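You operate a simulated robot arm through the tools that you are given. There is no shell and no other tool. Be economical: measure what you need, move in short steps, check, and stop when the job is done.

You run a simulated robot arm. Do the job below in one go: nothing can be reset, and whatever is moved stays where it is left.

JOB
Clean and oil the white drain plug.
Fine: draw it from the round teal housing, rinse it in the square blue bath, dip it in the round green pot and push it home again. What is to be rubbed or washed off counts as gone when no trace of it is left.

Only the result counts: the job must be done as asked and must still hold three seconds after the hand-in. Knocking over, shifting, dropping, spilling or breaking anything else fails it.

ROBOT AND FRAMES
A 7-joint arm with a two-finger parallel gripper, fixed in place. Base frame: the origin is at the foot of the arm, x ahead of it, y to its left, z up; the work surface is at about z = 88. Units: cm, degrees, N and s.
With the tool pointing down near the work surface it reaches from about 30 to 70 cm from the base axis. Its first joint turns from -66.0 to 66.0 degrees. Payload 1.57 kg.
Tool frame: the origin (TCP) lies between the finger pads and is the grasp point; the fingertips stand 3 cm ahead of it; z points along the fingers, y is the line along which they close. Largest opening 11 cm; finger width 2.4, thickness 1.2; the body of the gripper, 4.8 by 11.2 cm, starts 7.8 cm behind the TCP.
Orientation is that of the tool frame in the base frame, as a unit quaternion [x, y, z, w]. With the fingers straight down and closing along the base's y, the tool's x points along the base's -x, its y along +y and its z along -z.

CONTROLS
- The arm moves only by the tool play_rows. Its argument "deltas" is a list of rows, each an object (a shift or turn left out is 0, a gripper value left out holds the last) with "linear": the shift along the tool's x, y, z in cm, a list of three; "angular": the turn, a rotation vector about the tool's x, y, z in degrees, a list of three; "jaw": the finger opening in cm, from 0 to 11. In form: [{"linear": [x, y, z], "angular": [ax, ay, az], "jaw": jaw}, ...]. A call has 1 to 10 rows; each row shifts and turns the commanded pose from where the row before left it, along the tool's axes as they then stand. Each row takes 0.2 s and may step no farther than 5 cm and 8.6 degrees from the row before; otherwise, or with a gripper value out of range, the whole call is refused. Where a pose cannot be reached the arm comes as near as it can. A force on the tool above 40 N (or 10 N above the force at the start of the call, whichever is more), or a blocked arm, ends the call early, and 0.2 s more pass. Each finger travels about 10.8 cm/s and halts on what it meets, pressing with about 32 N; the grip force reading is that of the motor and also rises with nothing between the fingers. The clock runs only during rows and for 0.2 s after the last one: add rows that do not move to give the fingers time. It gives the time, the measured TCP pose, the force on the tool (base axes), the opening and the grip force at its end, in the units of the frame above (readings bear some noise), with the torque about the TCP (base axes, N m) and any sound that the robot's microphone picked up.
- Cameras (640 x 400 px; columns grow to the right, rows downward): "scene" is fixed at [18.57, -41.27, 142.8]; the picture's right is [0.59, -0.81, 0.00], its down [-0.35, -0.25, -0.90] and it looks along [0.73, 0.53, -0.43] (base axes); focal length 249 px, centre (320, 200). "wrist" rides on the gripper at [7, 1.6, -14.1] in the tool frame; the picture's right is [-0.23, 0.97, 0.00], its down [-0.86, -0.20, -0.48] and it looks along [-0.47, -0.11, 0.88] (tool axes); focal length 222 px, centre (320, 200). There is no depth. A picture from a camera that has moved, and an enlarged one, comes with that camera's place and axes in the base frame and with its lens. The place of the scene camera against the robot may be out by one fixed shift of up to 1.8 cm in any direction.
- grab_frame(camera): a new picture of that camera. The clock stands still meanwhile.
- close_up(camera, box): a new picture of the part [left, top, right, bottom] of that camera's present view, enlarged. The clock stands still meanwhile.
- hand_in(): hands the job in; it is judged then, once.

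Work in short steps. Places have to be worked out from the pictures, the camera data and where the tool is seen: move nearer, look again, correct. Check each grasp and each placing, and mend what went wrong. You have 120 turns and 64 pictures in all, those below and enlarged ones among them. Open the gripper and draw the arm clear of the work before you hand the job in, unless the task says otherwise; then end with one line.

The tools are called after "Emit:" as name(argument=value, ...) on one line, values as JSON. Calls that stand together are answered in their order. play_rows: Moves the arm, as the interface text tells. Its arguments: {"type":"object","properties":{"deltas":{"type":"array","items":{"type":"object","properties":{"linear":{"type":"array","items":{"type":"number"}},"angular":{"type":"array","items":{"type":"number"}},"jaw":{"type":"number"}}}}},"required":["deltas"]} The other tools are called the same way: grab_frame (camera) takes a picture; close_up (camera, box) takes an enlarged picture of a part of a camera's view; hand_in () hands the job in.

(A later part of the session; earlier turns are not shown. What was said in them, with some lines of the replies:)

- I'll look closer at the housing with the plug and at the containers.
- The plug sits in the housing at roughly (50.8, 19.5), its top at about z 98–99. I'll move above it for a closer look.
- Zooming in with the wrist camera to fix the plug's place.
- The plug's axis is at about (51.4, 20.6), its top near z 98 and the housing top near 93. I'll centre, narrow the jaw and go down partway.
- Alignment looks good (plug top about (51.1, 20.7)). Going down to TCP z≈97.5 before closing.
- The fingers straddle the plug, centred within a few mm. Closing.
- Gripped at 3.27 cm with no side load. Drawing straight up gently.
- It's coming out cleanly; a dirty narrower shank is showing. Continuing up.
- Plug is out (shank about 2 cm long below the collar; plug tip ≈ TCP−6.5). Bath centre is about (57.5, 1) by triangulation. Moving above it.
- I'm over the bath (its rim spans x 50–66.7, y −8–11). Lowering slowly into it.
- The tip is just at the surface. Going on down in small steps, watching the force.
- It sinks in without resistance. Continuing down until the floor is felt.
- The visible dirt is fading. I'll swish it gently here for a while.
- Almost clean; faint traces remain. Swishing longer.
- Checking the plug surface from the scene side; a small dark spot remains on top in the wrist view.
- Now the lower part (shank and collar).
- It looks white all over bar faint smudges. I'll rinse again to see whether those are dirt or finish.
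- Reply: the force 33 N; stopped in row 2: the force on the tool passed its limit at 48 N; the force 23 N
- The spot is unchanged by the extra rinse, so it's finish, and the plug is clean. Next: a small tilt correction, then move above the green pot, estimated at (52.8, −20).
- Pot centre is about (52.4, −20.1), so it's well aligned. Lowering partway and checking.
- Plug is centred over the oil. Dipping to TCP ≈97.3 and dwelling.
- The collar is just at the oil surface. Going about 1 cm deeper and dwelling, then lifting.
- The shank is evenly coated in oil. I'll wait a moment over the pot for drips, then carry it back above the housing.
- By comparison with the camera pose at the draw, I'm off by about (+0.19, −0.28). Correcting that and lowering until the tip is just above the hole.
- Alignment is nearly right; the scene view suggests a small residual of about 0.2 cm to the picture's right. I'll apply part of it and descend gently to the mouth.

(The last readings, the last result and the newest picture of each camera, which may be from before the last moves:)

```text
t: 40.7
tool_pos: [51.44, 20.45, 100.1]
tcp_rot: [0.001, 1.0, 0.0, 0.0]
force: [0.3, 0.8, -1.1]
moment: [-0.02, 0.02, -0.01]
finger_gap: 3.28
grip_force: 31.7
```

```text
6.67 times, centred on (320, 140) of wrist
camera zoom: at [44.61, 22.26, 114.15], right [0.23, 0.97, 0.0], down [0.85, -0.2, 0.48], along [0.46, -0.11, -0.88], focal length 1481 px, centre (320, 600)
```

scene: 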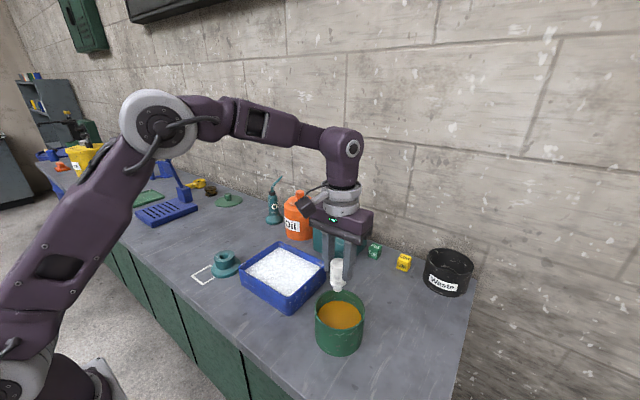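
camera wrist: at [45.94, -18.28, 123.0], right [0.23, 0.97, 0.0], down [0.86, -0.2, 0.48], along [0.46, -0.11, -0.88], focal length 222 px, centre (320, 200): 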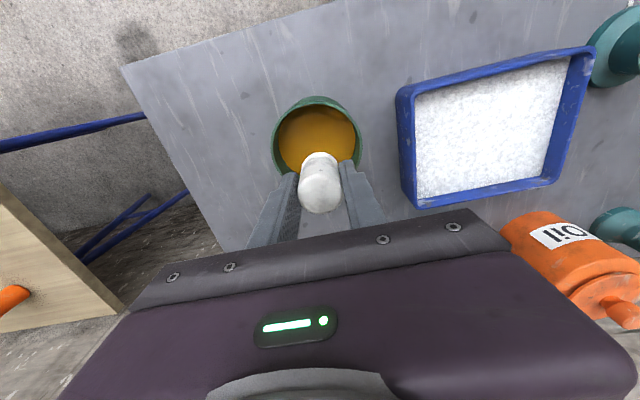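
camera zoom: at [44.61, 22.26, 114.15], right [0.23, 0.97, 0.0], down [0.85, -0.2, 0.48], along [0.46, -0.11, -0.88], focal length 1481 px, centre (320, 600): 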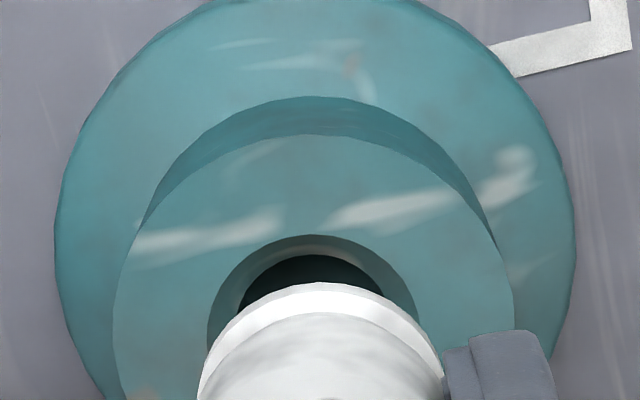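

Shank lies over the hole within about 1 mm. Lowering it in gently.

Emit:
play_rows(deltas=[{"linear": [0, -0.06, 0.3]}, {"linear": [0, 0, 0.3]}, {"linear": [0, 0, 0.3]}, {"linear": [0, 0, 0.3]}, {}])

Emit:
close_up(camera="scene", box=[205, 225, 255, 275])

```text
t: 41.9
tool_pos: [51.5, 20.47, 98.9]
tcp_rot: [0.002, 1.0, 0.0, -0.001]
force: [-0.3, 0.3, -1.2]
moment: [0.02, 0.0, 0.01]
finger_gap: 3.28
grip_force: 32.1
```

```text
8.00 times, centred on (230, 250) of scene
camera zoom: at [18.57, -41.27, 142.8], right [0.59, -0.81, 0.0], down [-0.35, -0.25, -0.9], along [0.73, 0.53, -0.43], focal length 1995 px, centre (1040, -200)
```

zoom: 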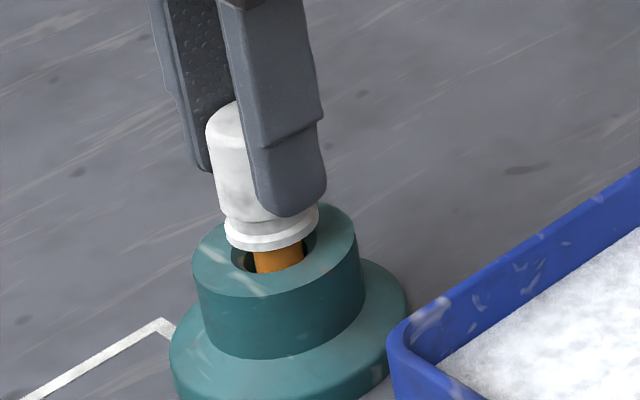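

The shank is entering freely with no side load. Continuing down toward the seated height (TCP ≈97.5).

Emit:
play_rows(deltas=[{"linear": [0, 0, 0.4]}, {"linear": [0, 0, 0.4]}, {"linear": [0, 0, 0.3]}, {"linear": [0, 0, 0.2]}, {}])

Emit:
close_up(camera="scene", box=[205, 225, 255, 275])

```text
t: 43.1
tool_pos: [51.4, 20.42, 97.74]
tcp_rot: [0.001, 1.0, 0.001, 0.001]
force: [-3.2, 1.3, 30.0]
moment: [-0.19, -0.05, -0.01]
finger_gap: 3.25
grip_force: 32.2
```

```text
8.00 times, centred on (230, 250) of scene
camera zoom: at [18.51, -41.29, 142.8], right [0.59, -0.81, 0.0], down [-0.35, -0.25, -0.9], along [0.73, 0.53, -0.43], focal length 1995 px, centre (1040, -200)
```

zoom: 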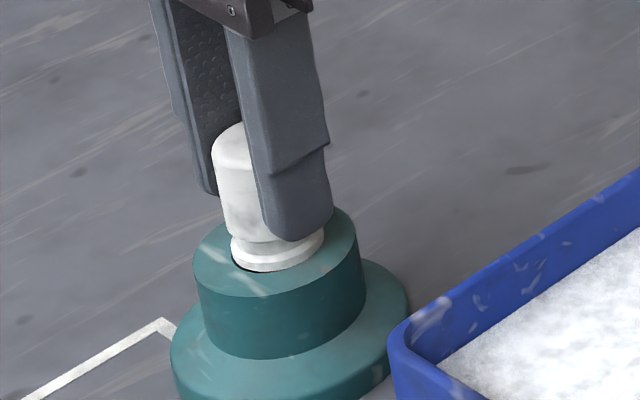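

Contact at 30 N with the collar still slightly proud. Comparing finely with the original seating, then pressing a bit more.

Emit:
play_rows(deltas=[{"linear": [0, 0, 0.05]}, {}, {}])

Emit:
close_up(camera="scene", box=[213, 235, 245, 267])

Emit:
close_up(camera="wrist", box=[270, 100, 370, 200])

```text
t: 43.7
tool_pos: [51.42, 20.42, 97.7]
tcp_rot: [0.001, 1.0, 0.001, 0.0]
force: [-3.1, -1.8, 10.0]
moment: [-0.16, 0.15, 0.02]
finger_gap: 3.24
grip_force: 31.4
stopped in row 2: the force on the tool passed its limit at 41 N (the readings are from after the stop); the commanded pose is now the measured one
```

```text
12.50 times, centred on (229, 251) of scene
camera zoom: at [18.55, -41.28, 142.8], right [0.59, -0.81, 0.0], down [-0.35, -0.25, -0.9], along [0.73, 0.53, -0.43], focal length 3117 px, centre (1458, -438)
```

zoom: 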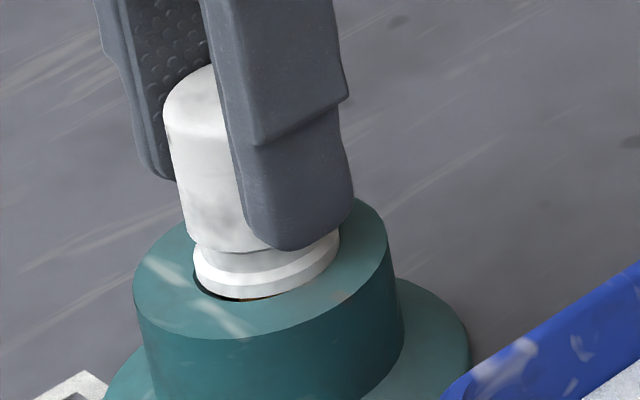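

```text
4.00 times, centred on (320, 150) of wrist
camera zoom: at [44.63, 22.19, 111.78], right [0.23, 0.97, 0.0], down [0.85, -0.2, 0.48], along [0.47, -0.11, -0.88], focal length 888 px, centre (320, 400)
```

zoom: 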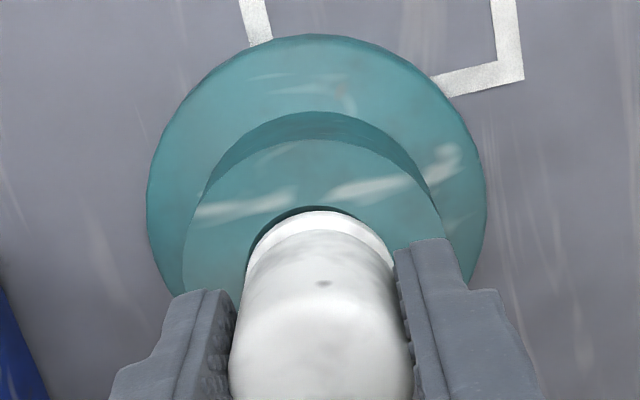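

There's a gap on the −x side, and the housing pushes back in −x: I'm about 0.15 too far in x and about 0.1 short in y compared with the draw. Backing up slightly, shifting and re-seating.

Emit:
play_rows(deltas=[{"linear": [0, 0, -0.4]}, {"linear": [0.16, 0.1, 0]}, {}, {"linear": [0, 0, 0.2]}, {"linear": [0, 0, 0.2]}, {"linear": [0, 0, 0.1]}, {"linear": [0, 0, 0.1]}, {}])

Emit:
close_up(camera="wrist", box=[270, 100, 370, 200])

```text
t: 45.2
tool_pos: [51.34, 20.53, 97.71]
tcp_rot: [0.001, 1.0, 0.002, 0.003]
force: [-0.8, 0.1, 6.6]
moment: [-0.15, 0.04, -0.02]
finger_gap: 3.24
grip_force: 31.3
stopped in row 7: the force on the tool passed its limit at 44 N (the readings are from after the stop); the commanded pose is now the measured one
```

```text
4.00 times, centred on (320, 150) of wrist
camera zoom: at [44.52, 22.29, 111.77], right [0.23, 0.97, 0.0], down [0.85, -0.2, 0.48], along [0.47, -0.11, -0.88], focal length 888 px, centre (320, 400)
```

zoom: 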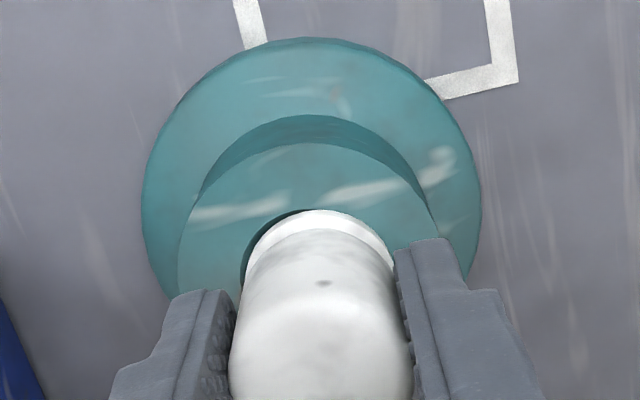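

Now the gap is on the −y side, so y went too far. Backing up and shifting −y.

Emit:
play_rows(deltas=[{"linear": [0, 0, -0.4]}, {"linear": [0.04, -0.17, 0]}, {}, {"linear": [0, 0, 0.2]}, {"linear": [0, 0, 0.2]}, {"linear": [0, 0, 0.1]}, {"linear": [0, 0, 0.1]}, {}])

Emit:
close_up(camera="wrist", box=[270, 100, 370, 200])

Emit:
close_up(camera="scene", box=[213, 235, 245, 267])

```text
t: 46.9
tool_pos: [51.39, 20.27, 97.79]
tcp_rot: [0.002, 1.0, 0.002, 0.005]
force: [-1.3, 0.9, 7.6]
moment: [-0.15, 0.01, -0.01]
finger_gap: 3.27
grip_force: 31.7
stopped in row 8: the force on the tool passed its limit at 44 N (the readings are from after the stop); the commanded pose is now the measured one
```

```text
4.00 times, centred on (320, 150) of wrist
camera zoom: at [44.53, 22.11, 111.75], right [0.23, 0.97, 0.01], down [0.85, -0.2, 0.49], along [0.47, -0.11, -0.87], focal length 888 px, centre (320, 400)
```

zoom: 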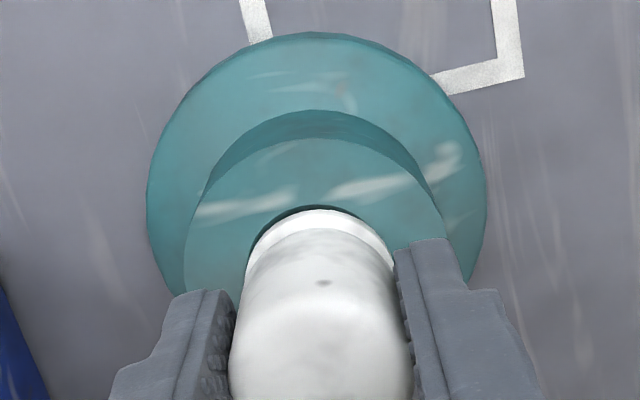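

```text
12.50 times, centred on (229, 251) of scene
camera zoom: at [18.56, -41.28, 142.8], right [0.59, -0.81, 0.0], down [-0.35, -0.25, -0.9], along [0.73, 0.53, -0.43], focal length 3117 px, centre (1458, -438)
```

zoom: 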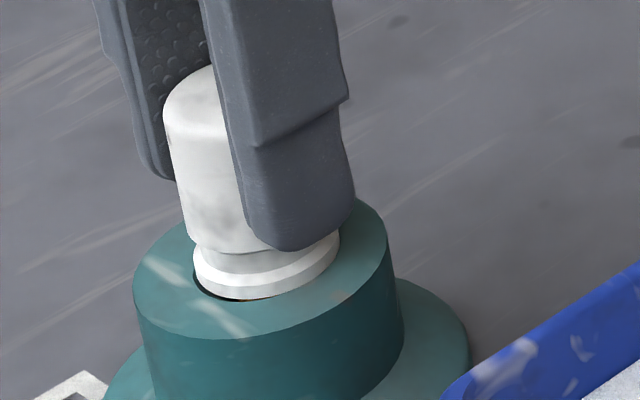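

The gap stays on the −x side, and the tool picked up about 0.6° of tilt from the stops. Backing up, removing the tilt, shifting −x a bit and pressing again.

Emit:
play_rows(deltas=[{"linear": [0, 0, -0.4]}, {"linear": [0.12, 0, 0], "angular": [0.23, 0.57, 0]}, {}, {"linear": [0, 0, 0.2]}, {"linear": [0, 0, 0.15]}, {"linear": [0, 0, 0.1]}, {}])

Emit:
close_up(camera="wrist", box=[290, 130, 350, 190])

```text
t: 48.5
tool_pos: [51.42, 20.33, 97.82]
tcp_rot: [0.001, 1.0, 0.0, 0.001]
force: [-4.4, 1.4, 26.4]
moment: [0.18, -0.09, 0.03]
finger_gap: 3.21
grip_force: 32.1
```

```text
6.67 times, centred on (320, 160) of wrist
camera zoom: at [44.5, 22.15, 111.79], right [0.23, 0.97, 0.0], down [0.85, -0.2, 0.48], along [0.47, -0.11, -0.88], focal length 1481 px, centre (320, 467)
```

zoom: 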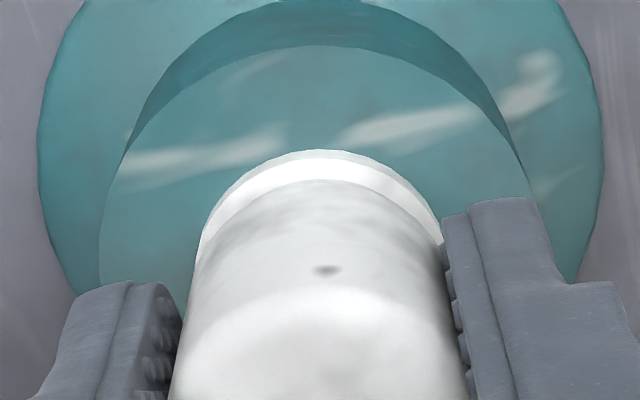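

The gap in the wrist view has closed. Checking the scene view.

Emit:
close_up(camera="scene", box=[213, 235, 245, 267])

```text
12.50 times, centred on (229, 251) of scene
camera zoom: at [18.52, -41.29, 142.8], right [0.59, -0.81, 0.0], down [-0.35, -0.25, -0.9], along [0.73, 0.53, -0.43], focal length 3117 px, centre (1458, -438)
```

zoom: 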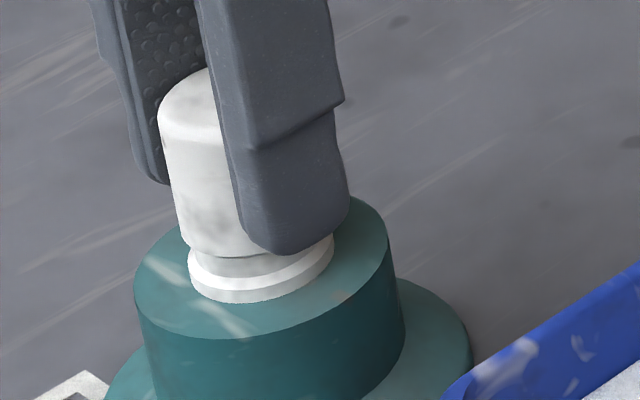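

The collar is wider than the bore and now sits flush with no gap all round, at the same visible height as at the start. Releasing gently and comparing with the initial crop.

Emit:
play_rows(deltas=[{"jaw": 4}, {"jaw": 6}, {"jaw": 6.5}, {}])

Emit:
play_rows(deltas=[{"linear": [0, 0, -2]}, {"linear": [0, 0, -4]}, {"linear": [0, 0, -4]}, {"linear": [0, 0, -4]}, {}])

Emit:
close_up(camera="scene", box=[180, 220, 280, 290])

Emit:
close_up(camera="wrist", box=[280, 80, 380, 170])

```text
t: 49.5
tool_pos: [51.14, 20.35, 97.69]
tcp_rot: [0.001, 1.0, 0.001, -0.002]
force: [-0.4, -0.3, 0.9]
moment: [-0.03, 0.02, 0.02]
finger_gap: 6.5
grip_force: 0.0
```

```text
t: 50.7
tool_pos: [51.37, 20.28, 111.54]
tcp_rot: [0.001, 1.0, -0.001, -0.001]
force: [0.6, -0.6, -0.8]
moment: [0.0, 0.01, -0.01]
finger_gap: 6.53
grip_force: 0.1
```

```text
5.71 times, centred on (230, 255) of scene
camera zoom: at [18.57, -41.27, 142.8], right [0.59, -0.81, 0.0], down [-0.35, -0.25, -0.9], along [0.73, 0.53, -0.43], focal length 1425 px, centre (834, -114)
```

zoom: 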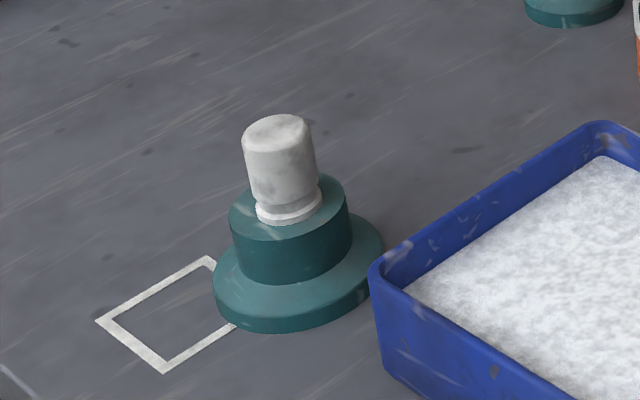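

```text
4.44 times, centred on (330, 125) of wrist
camera zoom: at [44.58, 22.15, 125.69], right [0.23, 0.97, 0.0], down [0.86, -0.2, 0.48], along [0.46, -0.11, -0.88], focal length 987 px, centre (276, 533)
```

zoom: 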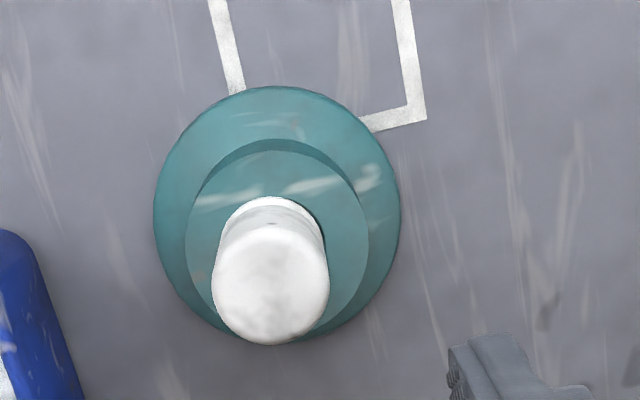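

The housing is unmoved and the plug sits at its original height, roughly 2 mm off-centre. Looking closer for tilt or a gap.

Emit:
close_up(camera="scene", box=[213, 235, 245, 267])

Emit:
close_up(camera="wrist", box=[300, 105, 340, 145])

```text
12.50 times, centred on (229, 251) of scene
camera zoom: at [18.57, -41.27, 142.8], right [0.59, -0.81, 0.0], down [-0.35, -0.25, -0.9], along [0.73, 0.53, -0.43], focal length 3117 px, centre (1458, -438)
```

zoom: 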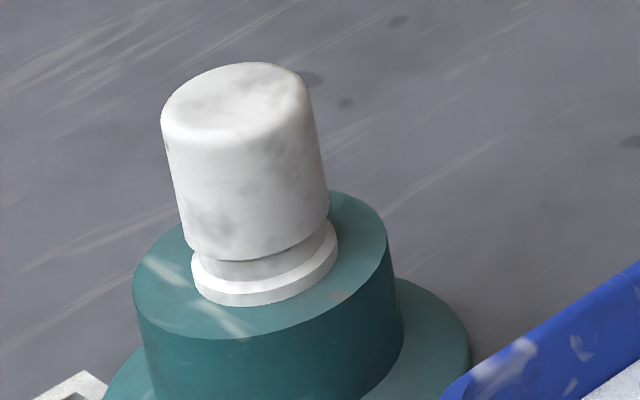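

```text
10.00 times, centred on (320, 125) of wrist
camera zoom: at [44.58, 22.15, 125.69], right [0.23, 0.97, 0.0], down [0.86, -0.2, 0.48], along [0.46, -0.11, -0.88], focal length 2221 px, centre (320, 950)
```

zoom: 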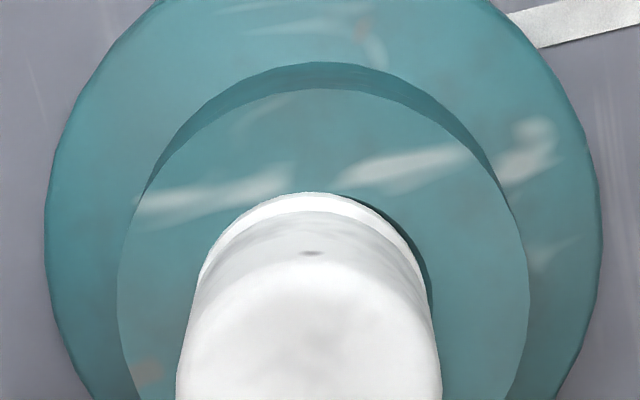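

The plug is flush and upright, but a sliver of bore shows on +y. I'll regrip with a 1 mm +y correction, press once more and release.

Emit:
play_rows(deltas=[{"linear": [0.06, 0.12, 4]}, {"linear": [0, 0, 4]}, {"linear": [0, 0, 4]}, {"linear": [0, 0, 1.6]}, {}, {"jaw": 4}, {"jaw": 3}, {"jaw": 2.5}, {}])

Emit:
play_rows(deltas=[{"linear": [0, 0, 0.15]}, {"linear": [0, 0, 0.15]}, {}])

Emit:
close_up(camera="wrist", box=[290, 130, 350, 190])

```text
t: 52.7
tool_pos: [51.25, 20.45, 98.07]
tcp_rot: [0.001, 1.0, 0.0, -0.001]
force: [-0.7, 0.1, 0.0]
moment: [0.01, 0.01, -0.01]
finger_gap: 3.27
grip_force: 31.9
```

```text
t: 53.5
tool_pos: [51.28, 20.45, 97.78]
tcp_rot: [0.001, 1.0, 0.0, 0.0]
force: [-3.8, -0.3, 29.7]
moment: [-0.2, -0.03, -0.04]
finger_gap: 3.25
grip_force: 32.0
```

```text
6.67 times, centred on (320, 160) of wrist
camera zoom: at [44.42, 22.29, 111.93], right [0.23, 0.97, 0.0], down [0.85, -0.2, 0.48], along [0.47, -0.11, -0.88], focal length 1481 px, centre (320, 467)
```

zoom: 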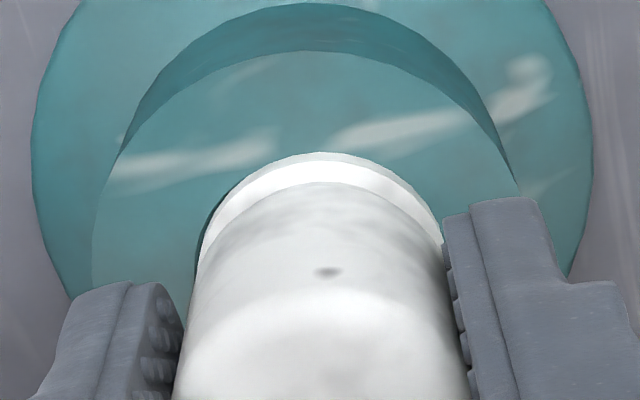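

Now nearly centred, with firm contact at the same height, so it is home. Releasing and drawing clear.

Emit:
play_rows(deltas=[{"linear": [0, -0.05, 0]}, {"jaw": 4}, {"jaw": 6}, {"jaw": 6.5}, {}])

Emit:
play_rows(deltas=[{"linear": [0, 0, -2]}, {"linear": [0, 0, -4]}, {"linear": [0, 0, -4]}, {"linear": [0, 0, -4]}, {"linear": [0, 0, -4]}, {}])

Emit:
close_up(camera="scene", box=[180, 220, 280, 290])

Emit:
grab_frame(camera="scene")

Emit:
close_up(camera="wrist", box=[290, 90, 350, 150])

```text
t: 54.7
tool_pos: [51.27, 20.39, 97.79]
tcp_rot: [0.001, 1.0, 0.0, 0.0]
force: [0.3, -0.1, -0.2]
moment: [-0.01, 0.01, -0.03]
finger_gap: 6.5
grip_force: 0.0
```

```text
t: 56.1
tool_pos: [51.29, 20.43, 115.71]
tcp_rot: [0.001, 1.0, -0.001, -0.001]
force: [0.7, -0.7, -0.7]
moment: [0.0, 0.03, 0.01]
finger_gap: 6.52
grip_force: 0.1
```

```text
5.71 times, centred on (230, 255) of scene
camera zoom: at [18.57, -41.27, 142.8], right [0.59, -0.81, 0.0], down [-0.35, -0.25, -0.9], along [0.73, 0.53, -0.43], focal length 1425 px, centre (834, -114)
```

zoom: 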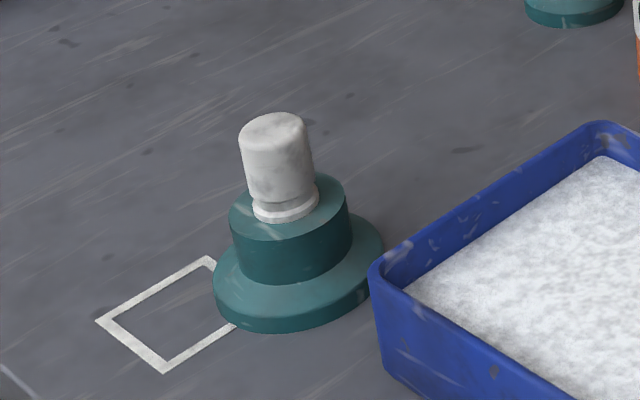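

```text
5 pictures are left
```

scene: 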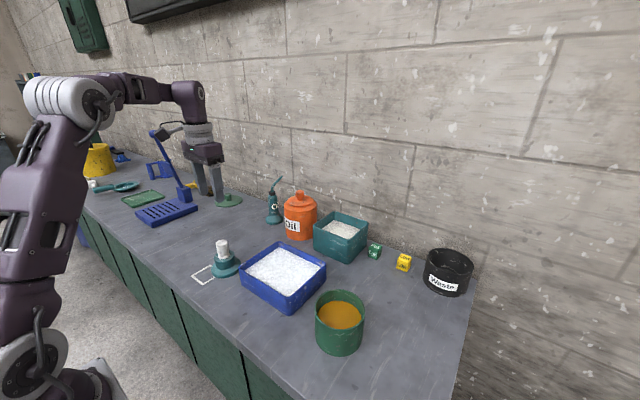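

```text
6.67 times, centred on (320, 120) of wrist
camera zoom: at [44.48, 22.23, 129.82], right [0.23, 0.97, 0.0], down [0.86, -0.2, 0.48], along [0.46, -0.11, -0.88], focal length 1481 px, centre (320, 733)
```

zoom: 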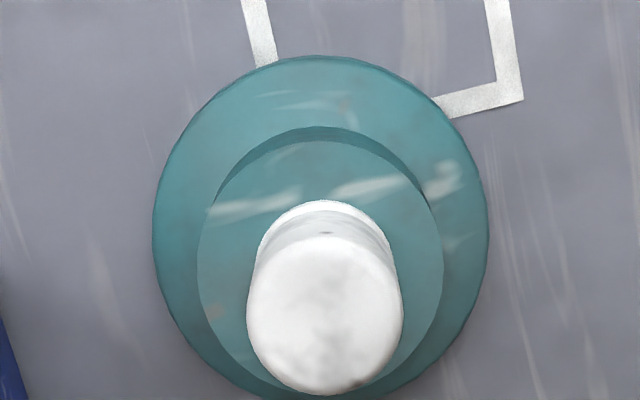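

The plug matches its original place, and nothing else moved. There's a darkish patch at the knob's +x edge in the wrist view; zooming in on it.

Emit:
close_up(camera="wrist", box=[308, 122, 336, 152])

```text
13.33 times, centred on (322, 137) of wrist
camera zoom: at [44.48, 22.23, 129.82], right [0.23, 0.97, 0.0], down [0.86, -0.2, 0.48], along [0.46, -0.11, -0.88], focal length 2962 px, centre (293, 1040)
```

zoom: 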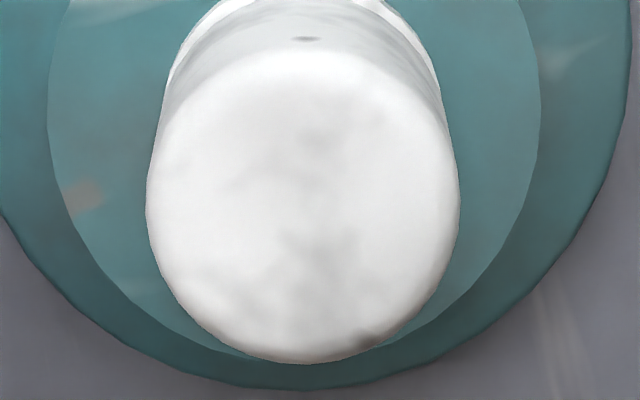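

It's probably a finish fleck, but I'll view the plug from the far side to be sure by yawing the tool around high above it.

Emit:
play_rows(deltas=[{"linear": [0, 0, -2], "angular": [0, 0, 8.5]}, {"angular": [0, 0, 8.5]}, {"angular": [0, 0, 8.5]}, {"angular": [0, 0, 8.5]}, {"angular": [0, 0, 8.5]}, {"angular": [0, 0, 8.5]}, {"angular": [0, 0, 8.5]}, {"angular": [0, 0, 8.5]}, {"angular": [0, 0, 8.5]}, {"angular": [0, 0, 8.5]}])

Emit:
play_rows(deltas=[{"angular": [0, 0, 8.5]}, {"angular": [0, 0, 8.5]}, {"angular": [0, 0, 8.5]}, {"angular": [0, 0, 8.5]}, {"angular": [0, 0, 8.5]}, {"angular": [0, 0, 8.5]}, {"angular": [0, 0, 8.5]}, {"angular": [0, 0, 8.5]}])

```text
t: 58.3
tool_pos: [51.2, 20.52, 117.56]
tcp_rot: [0.677, 0.736, -0.002, -0.001]
force: [-0.1, 0.9, -0.2]
moment: [-0.02, -0.02, -0.02]
finger_gap: 6.49
grip_force: 0.2
```

```text
t: 60.1
tool_pos: [51.38, 20.47, 117.75]
tcp_rot: [0.973, 0.231, -0.001, 0.0]
force: [0.9, 0.4, 0.2]
moment: [0.02, -0.02, 0.0]
finger_gap: 6.5
grip_force: 0.0
```

Now a view from the far side.

Emit:
close_up(camera="wrist", box=[295, 95, 350, 150])

```text
7.27 times, centred on (322, 122) of wrist
camera zoom: at [58.45, 22.3, 131.78], right [0.23, -0.97, 0.0], down [-0.85, -0.21, 0.48], along [-0.47, -0.11, -0.88], focal length 1615 px, centre (302, 764)
```

zoom: 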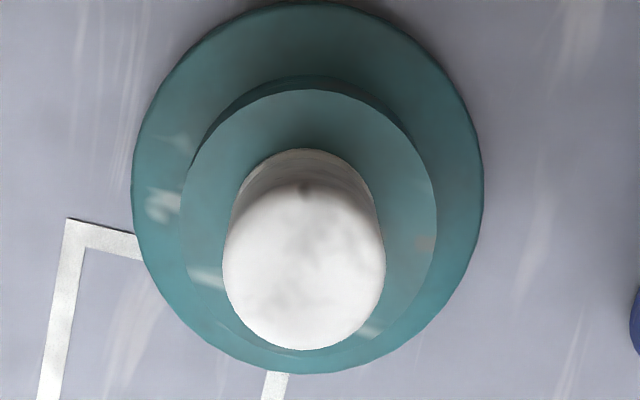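

Emit:
close_up(camera="wrist", box=[310, 112, 332, 134])

```text
16.00 times, centred on (321, 123) of wrist
camera zoom: at [58.45, 22.3, 131.78], right [0.23, -0.97, 0.0], down [-0.85, -0.21, 0.48], along [-0.47, -0.11, -0.88], focal length 3554 px, centre (304, 1432)
```

zoom: 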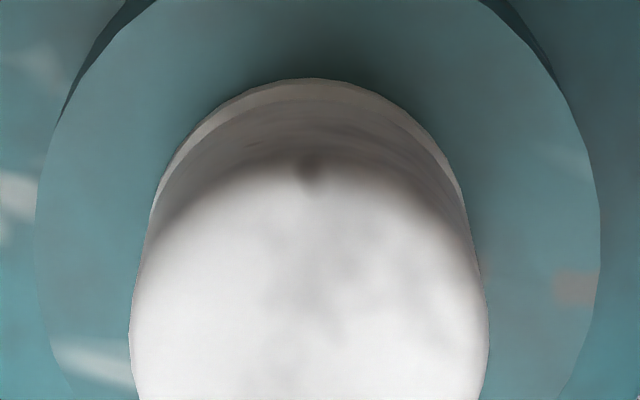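

The far side is clean as well, with only the same faint finish mottling. The plug is seated and the gripper is open and clear, so I'm raising a little more before handing in.

Emit:
play_rows(deltas=[{"linear": [0, 0, -4], "jaw": 9}, {"linear": [0, 0, -4]}, {}, {}])

Emit:
hand_in()

```text
t: 61.1
tool_pos: [50.23, 19.57, 124.29]
tcp_rot: [0.973, 0.233, 0.0, 0.0]
force: [0.8, 0.0, -0.1]
moment: [-0.03, -0.03, 0.02]
finger_gap: 9.0
grip_force: 0.0
out of reach, approached as far as the arm can: row 2
```

```text
The job is handed in.
```

I drew the white drain plug, rinsed it clean in the blue bath, oiled its shank in the green pot and pressed it home again in the teal housing; a tiny dark fleck did not change with extra rinsing, so I took it for part of the finish.
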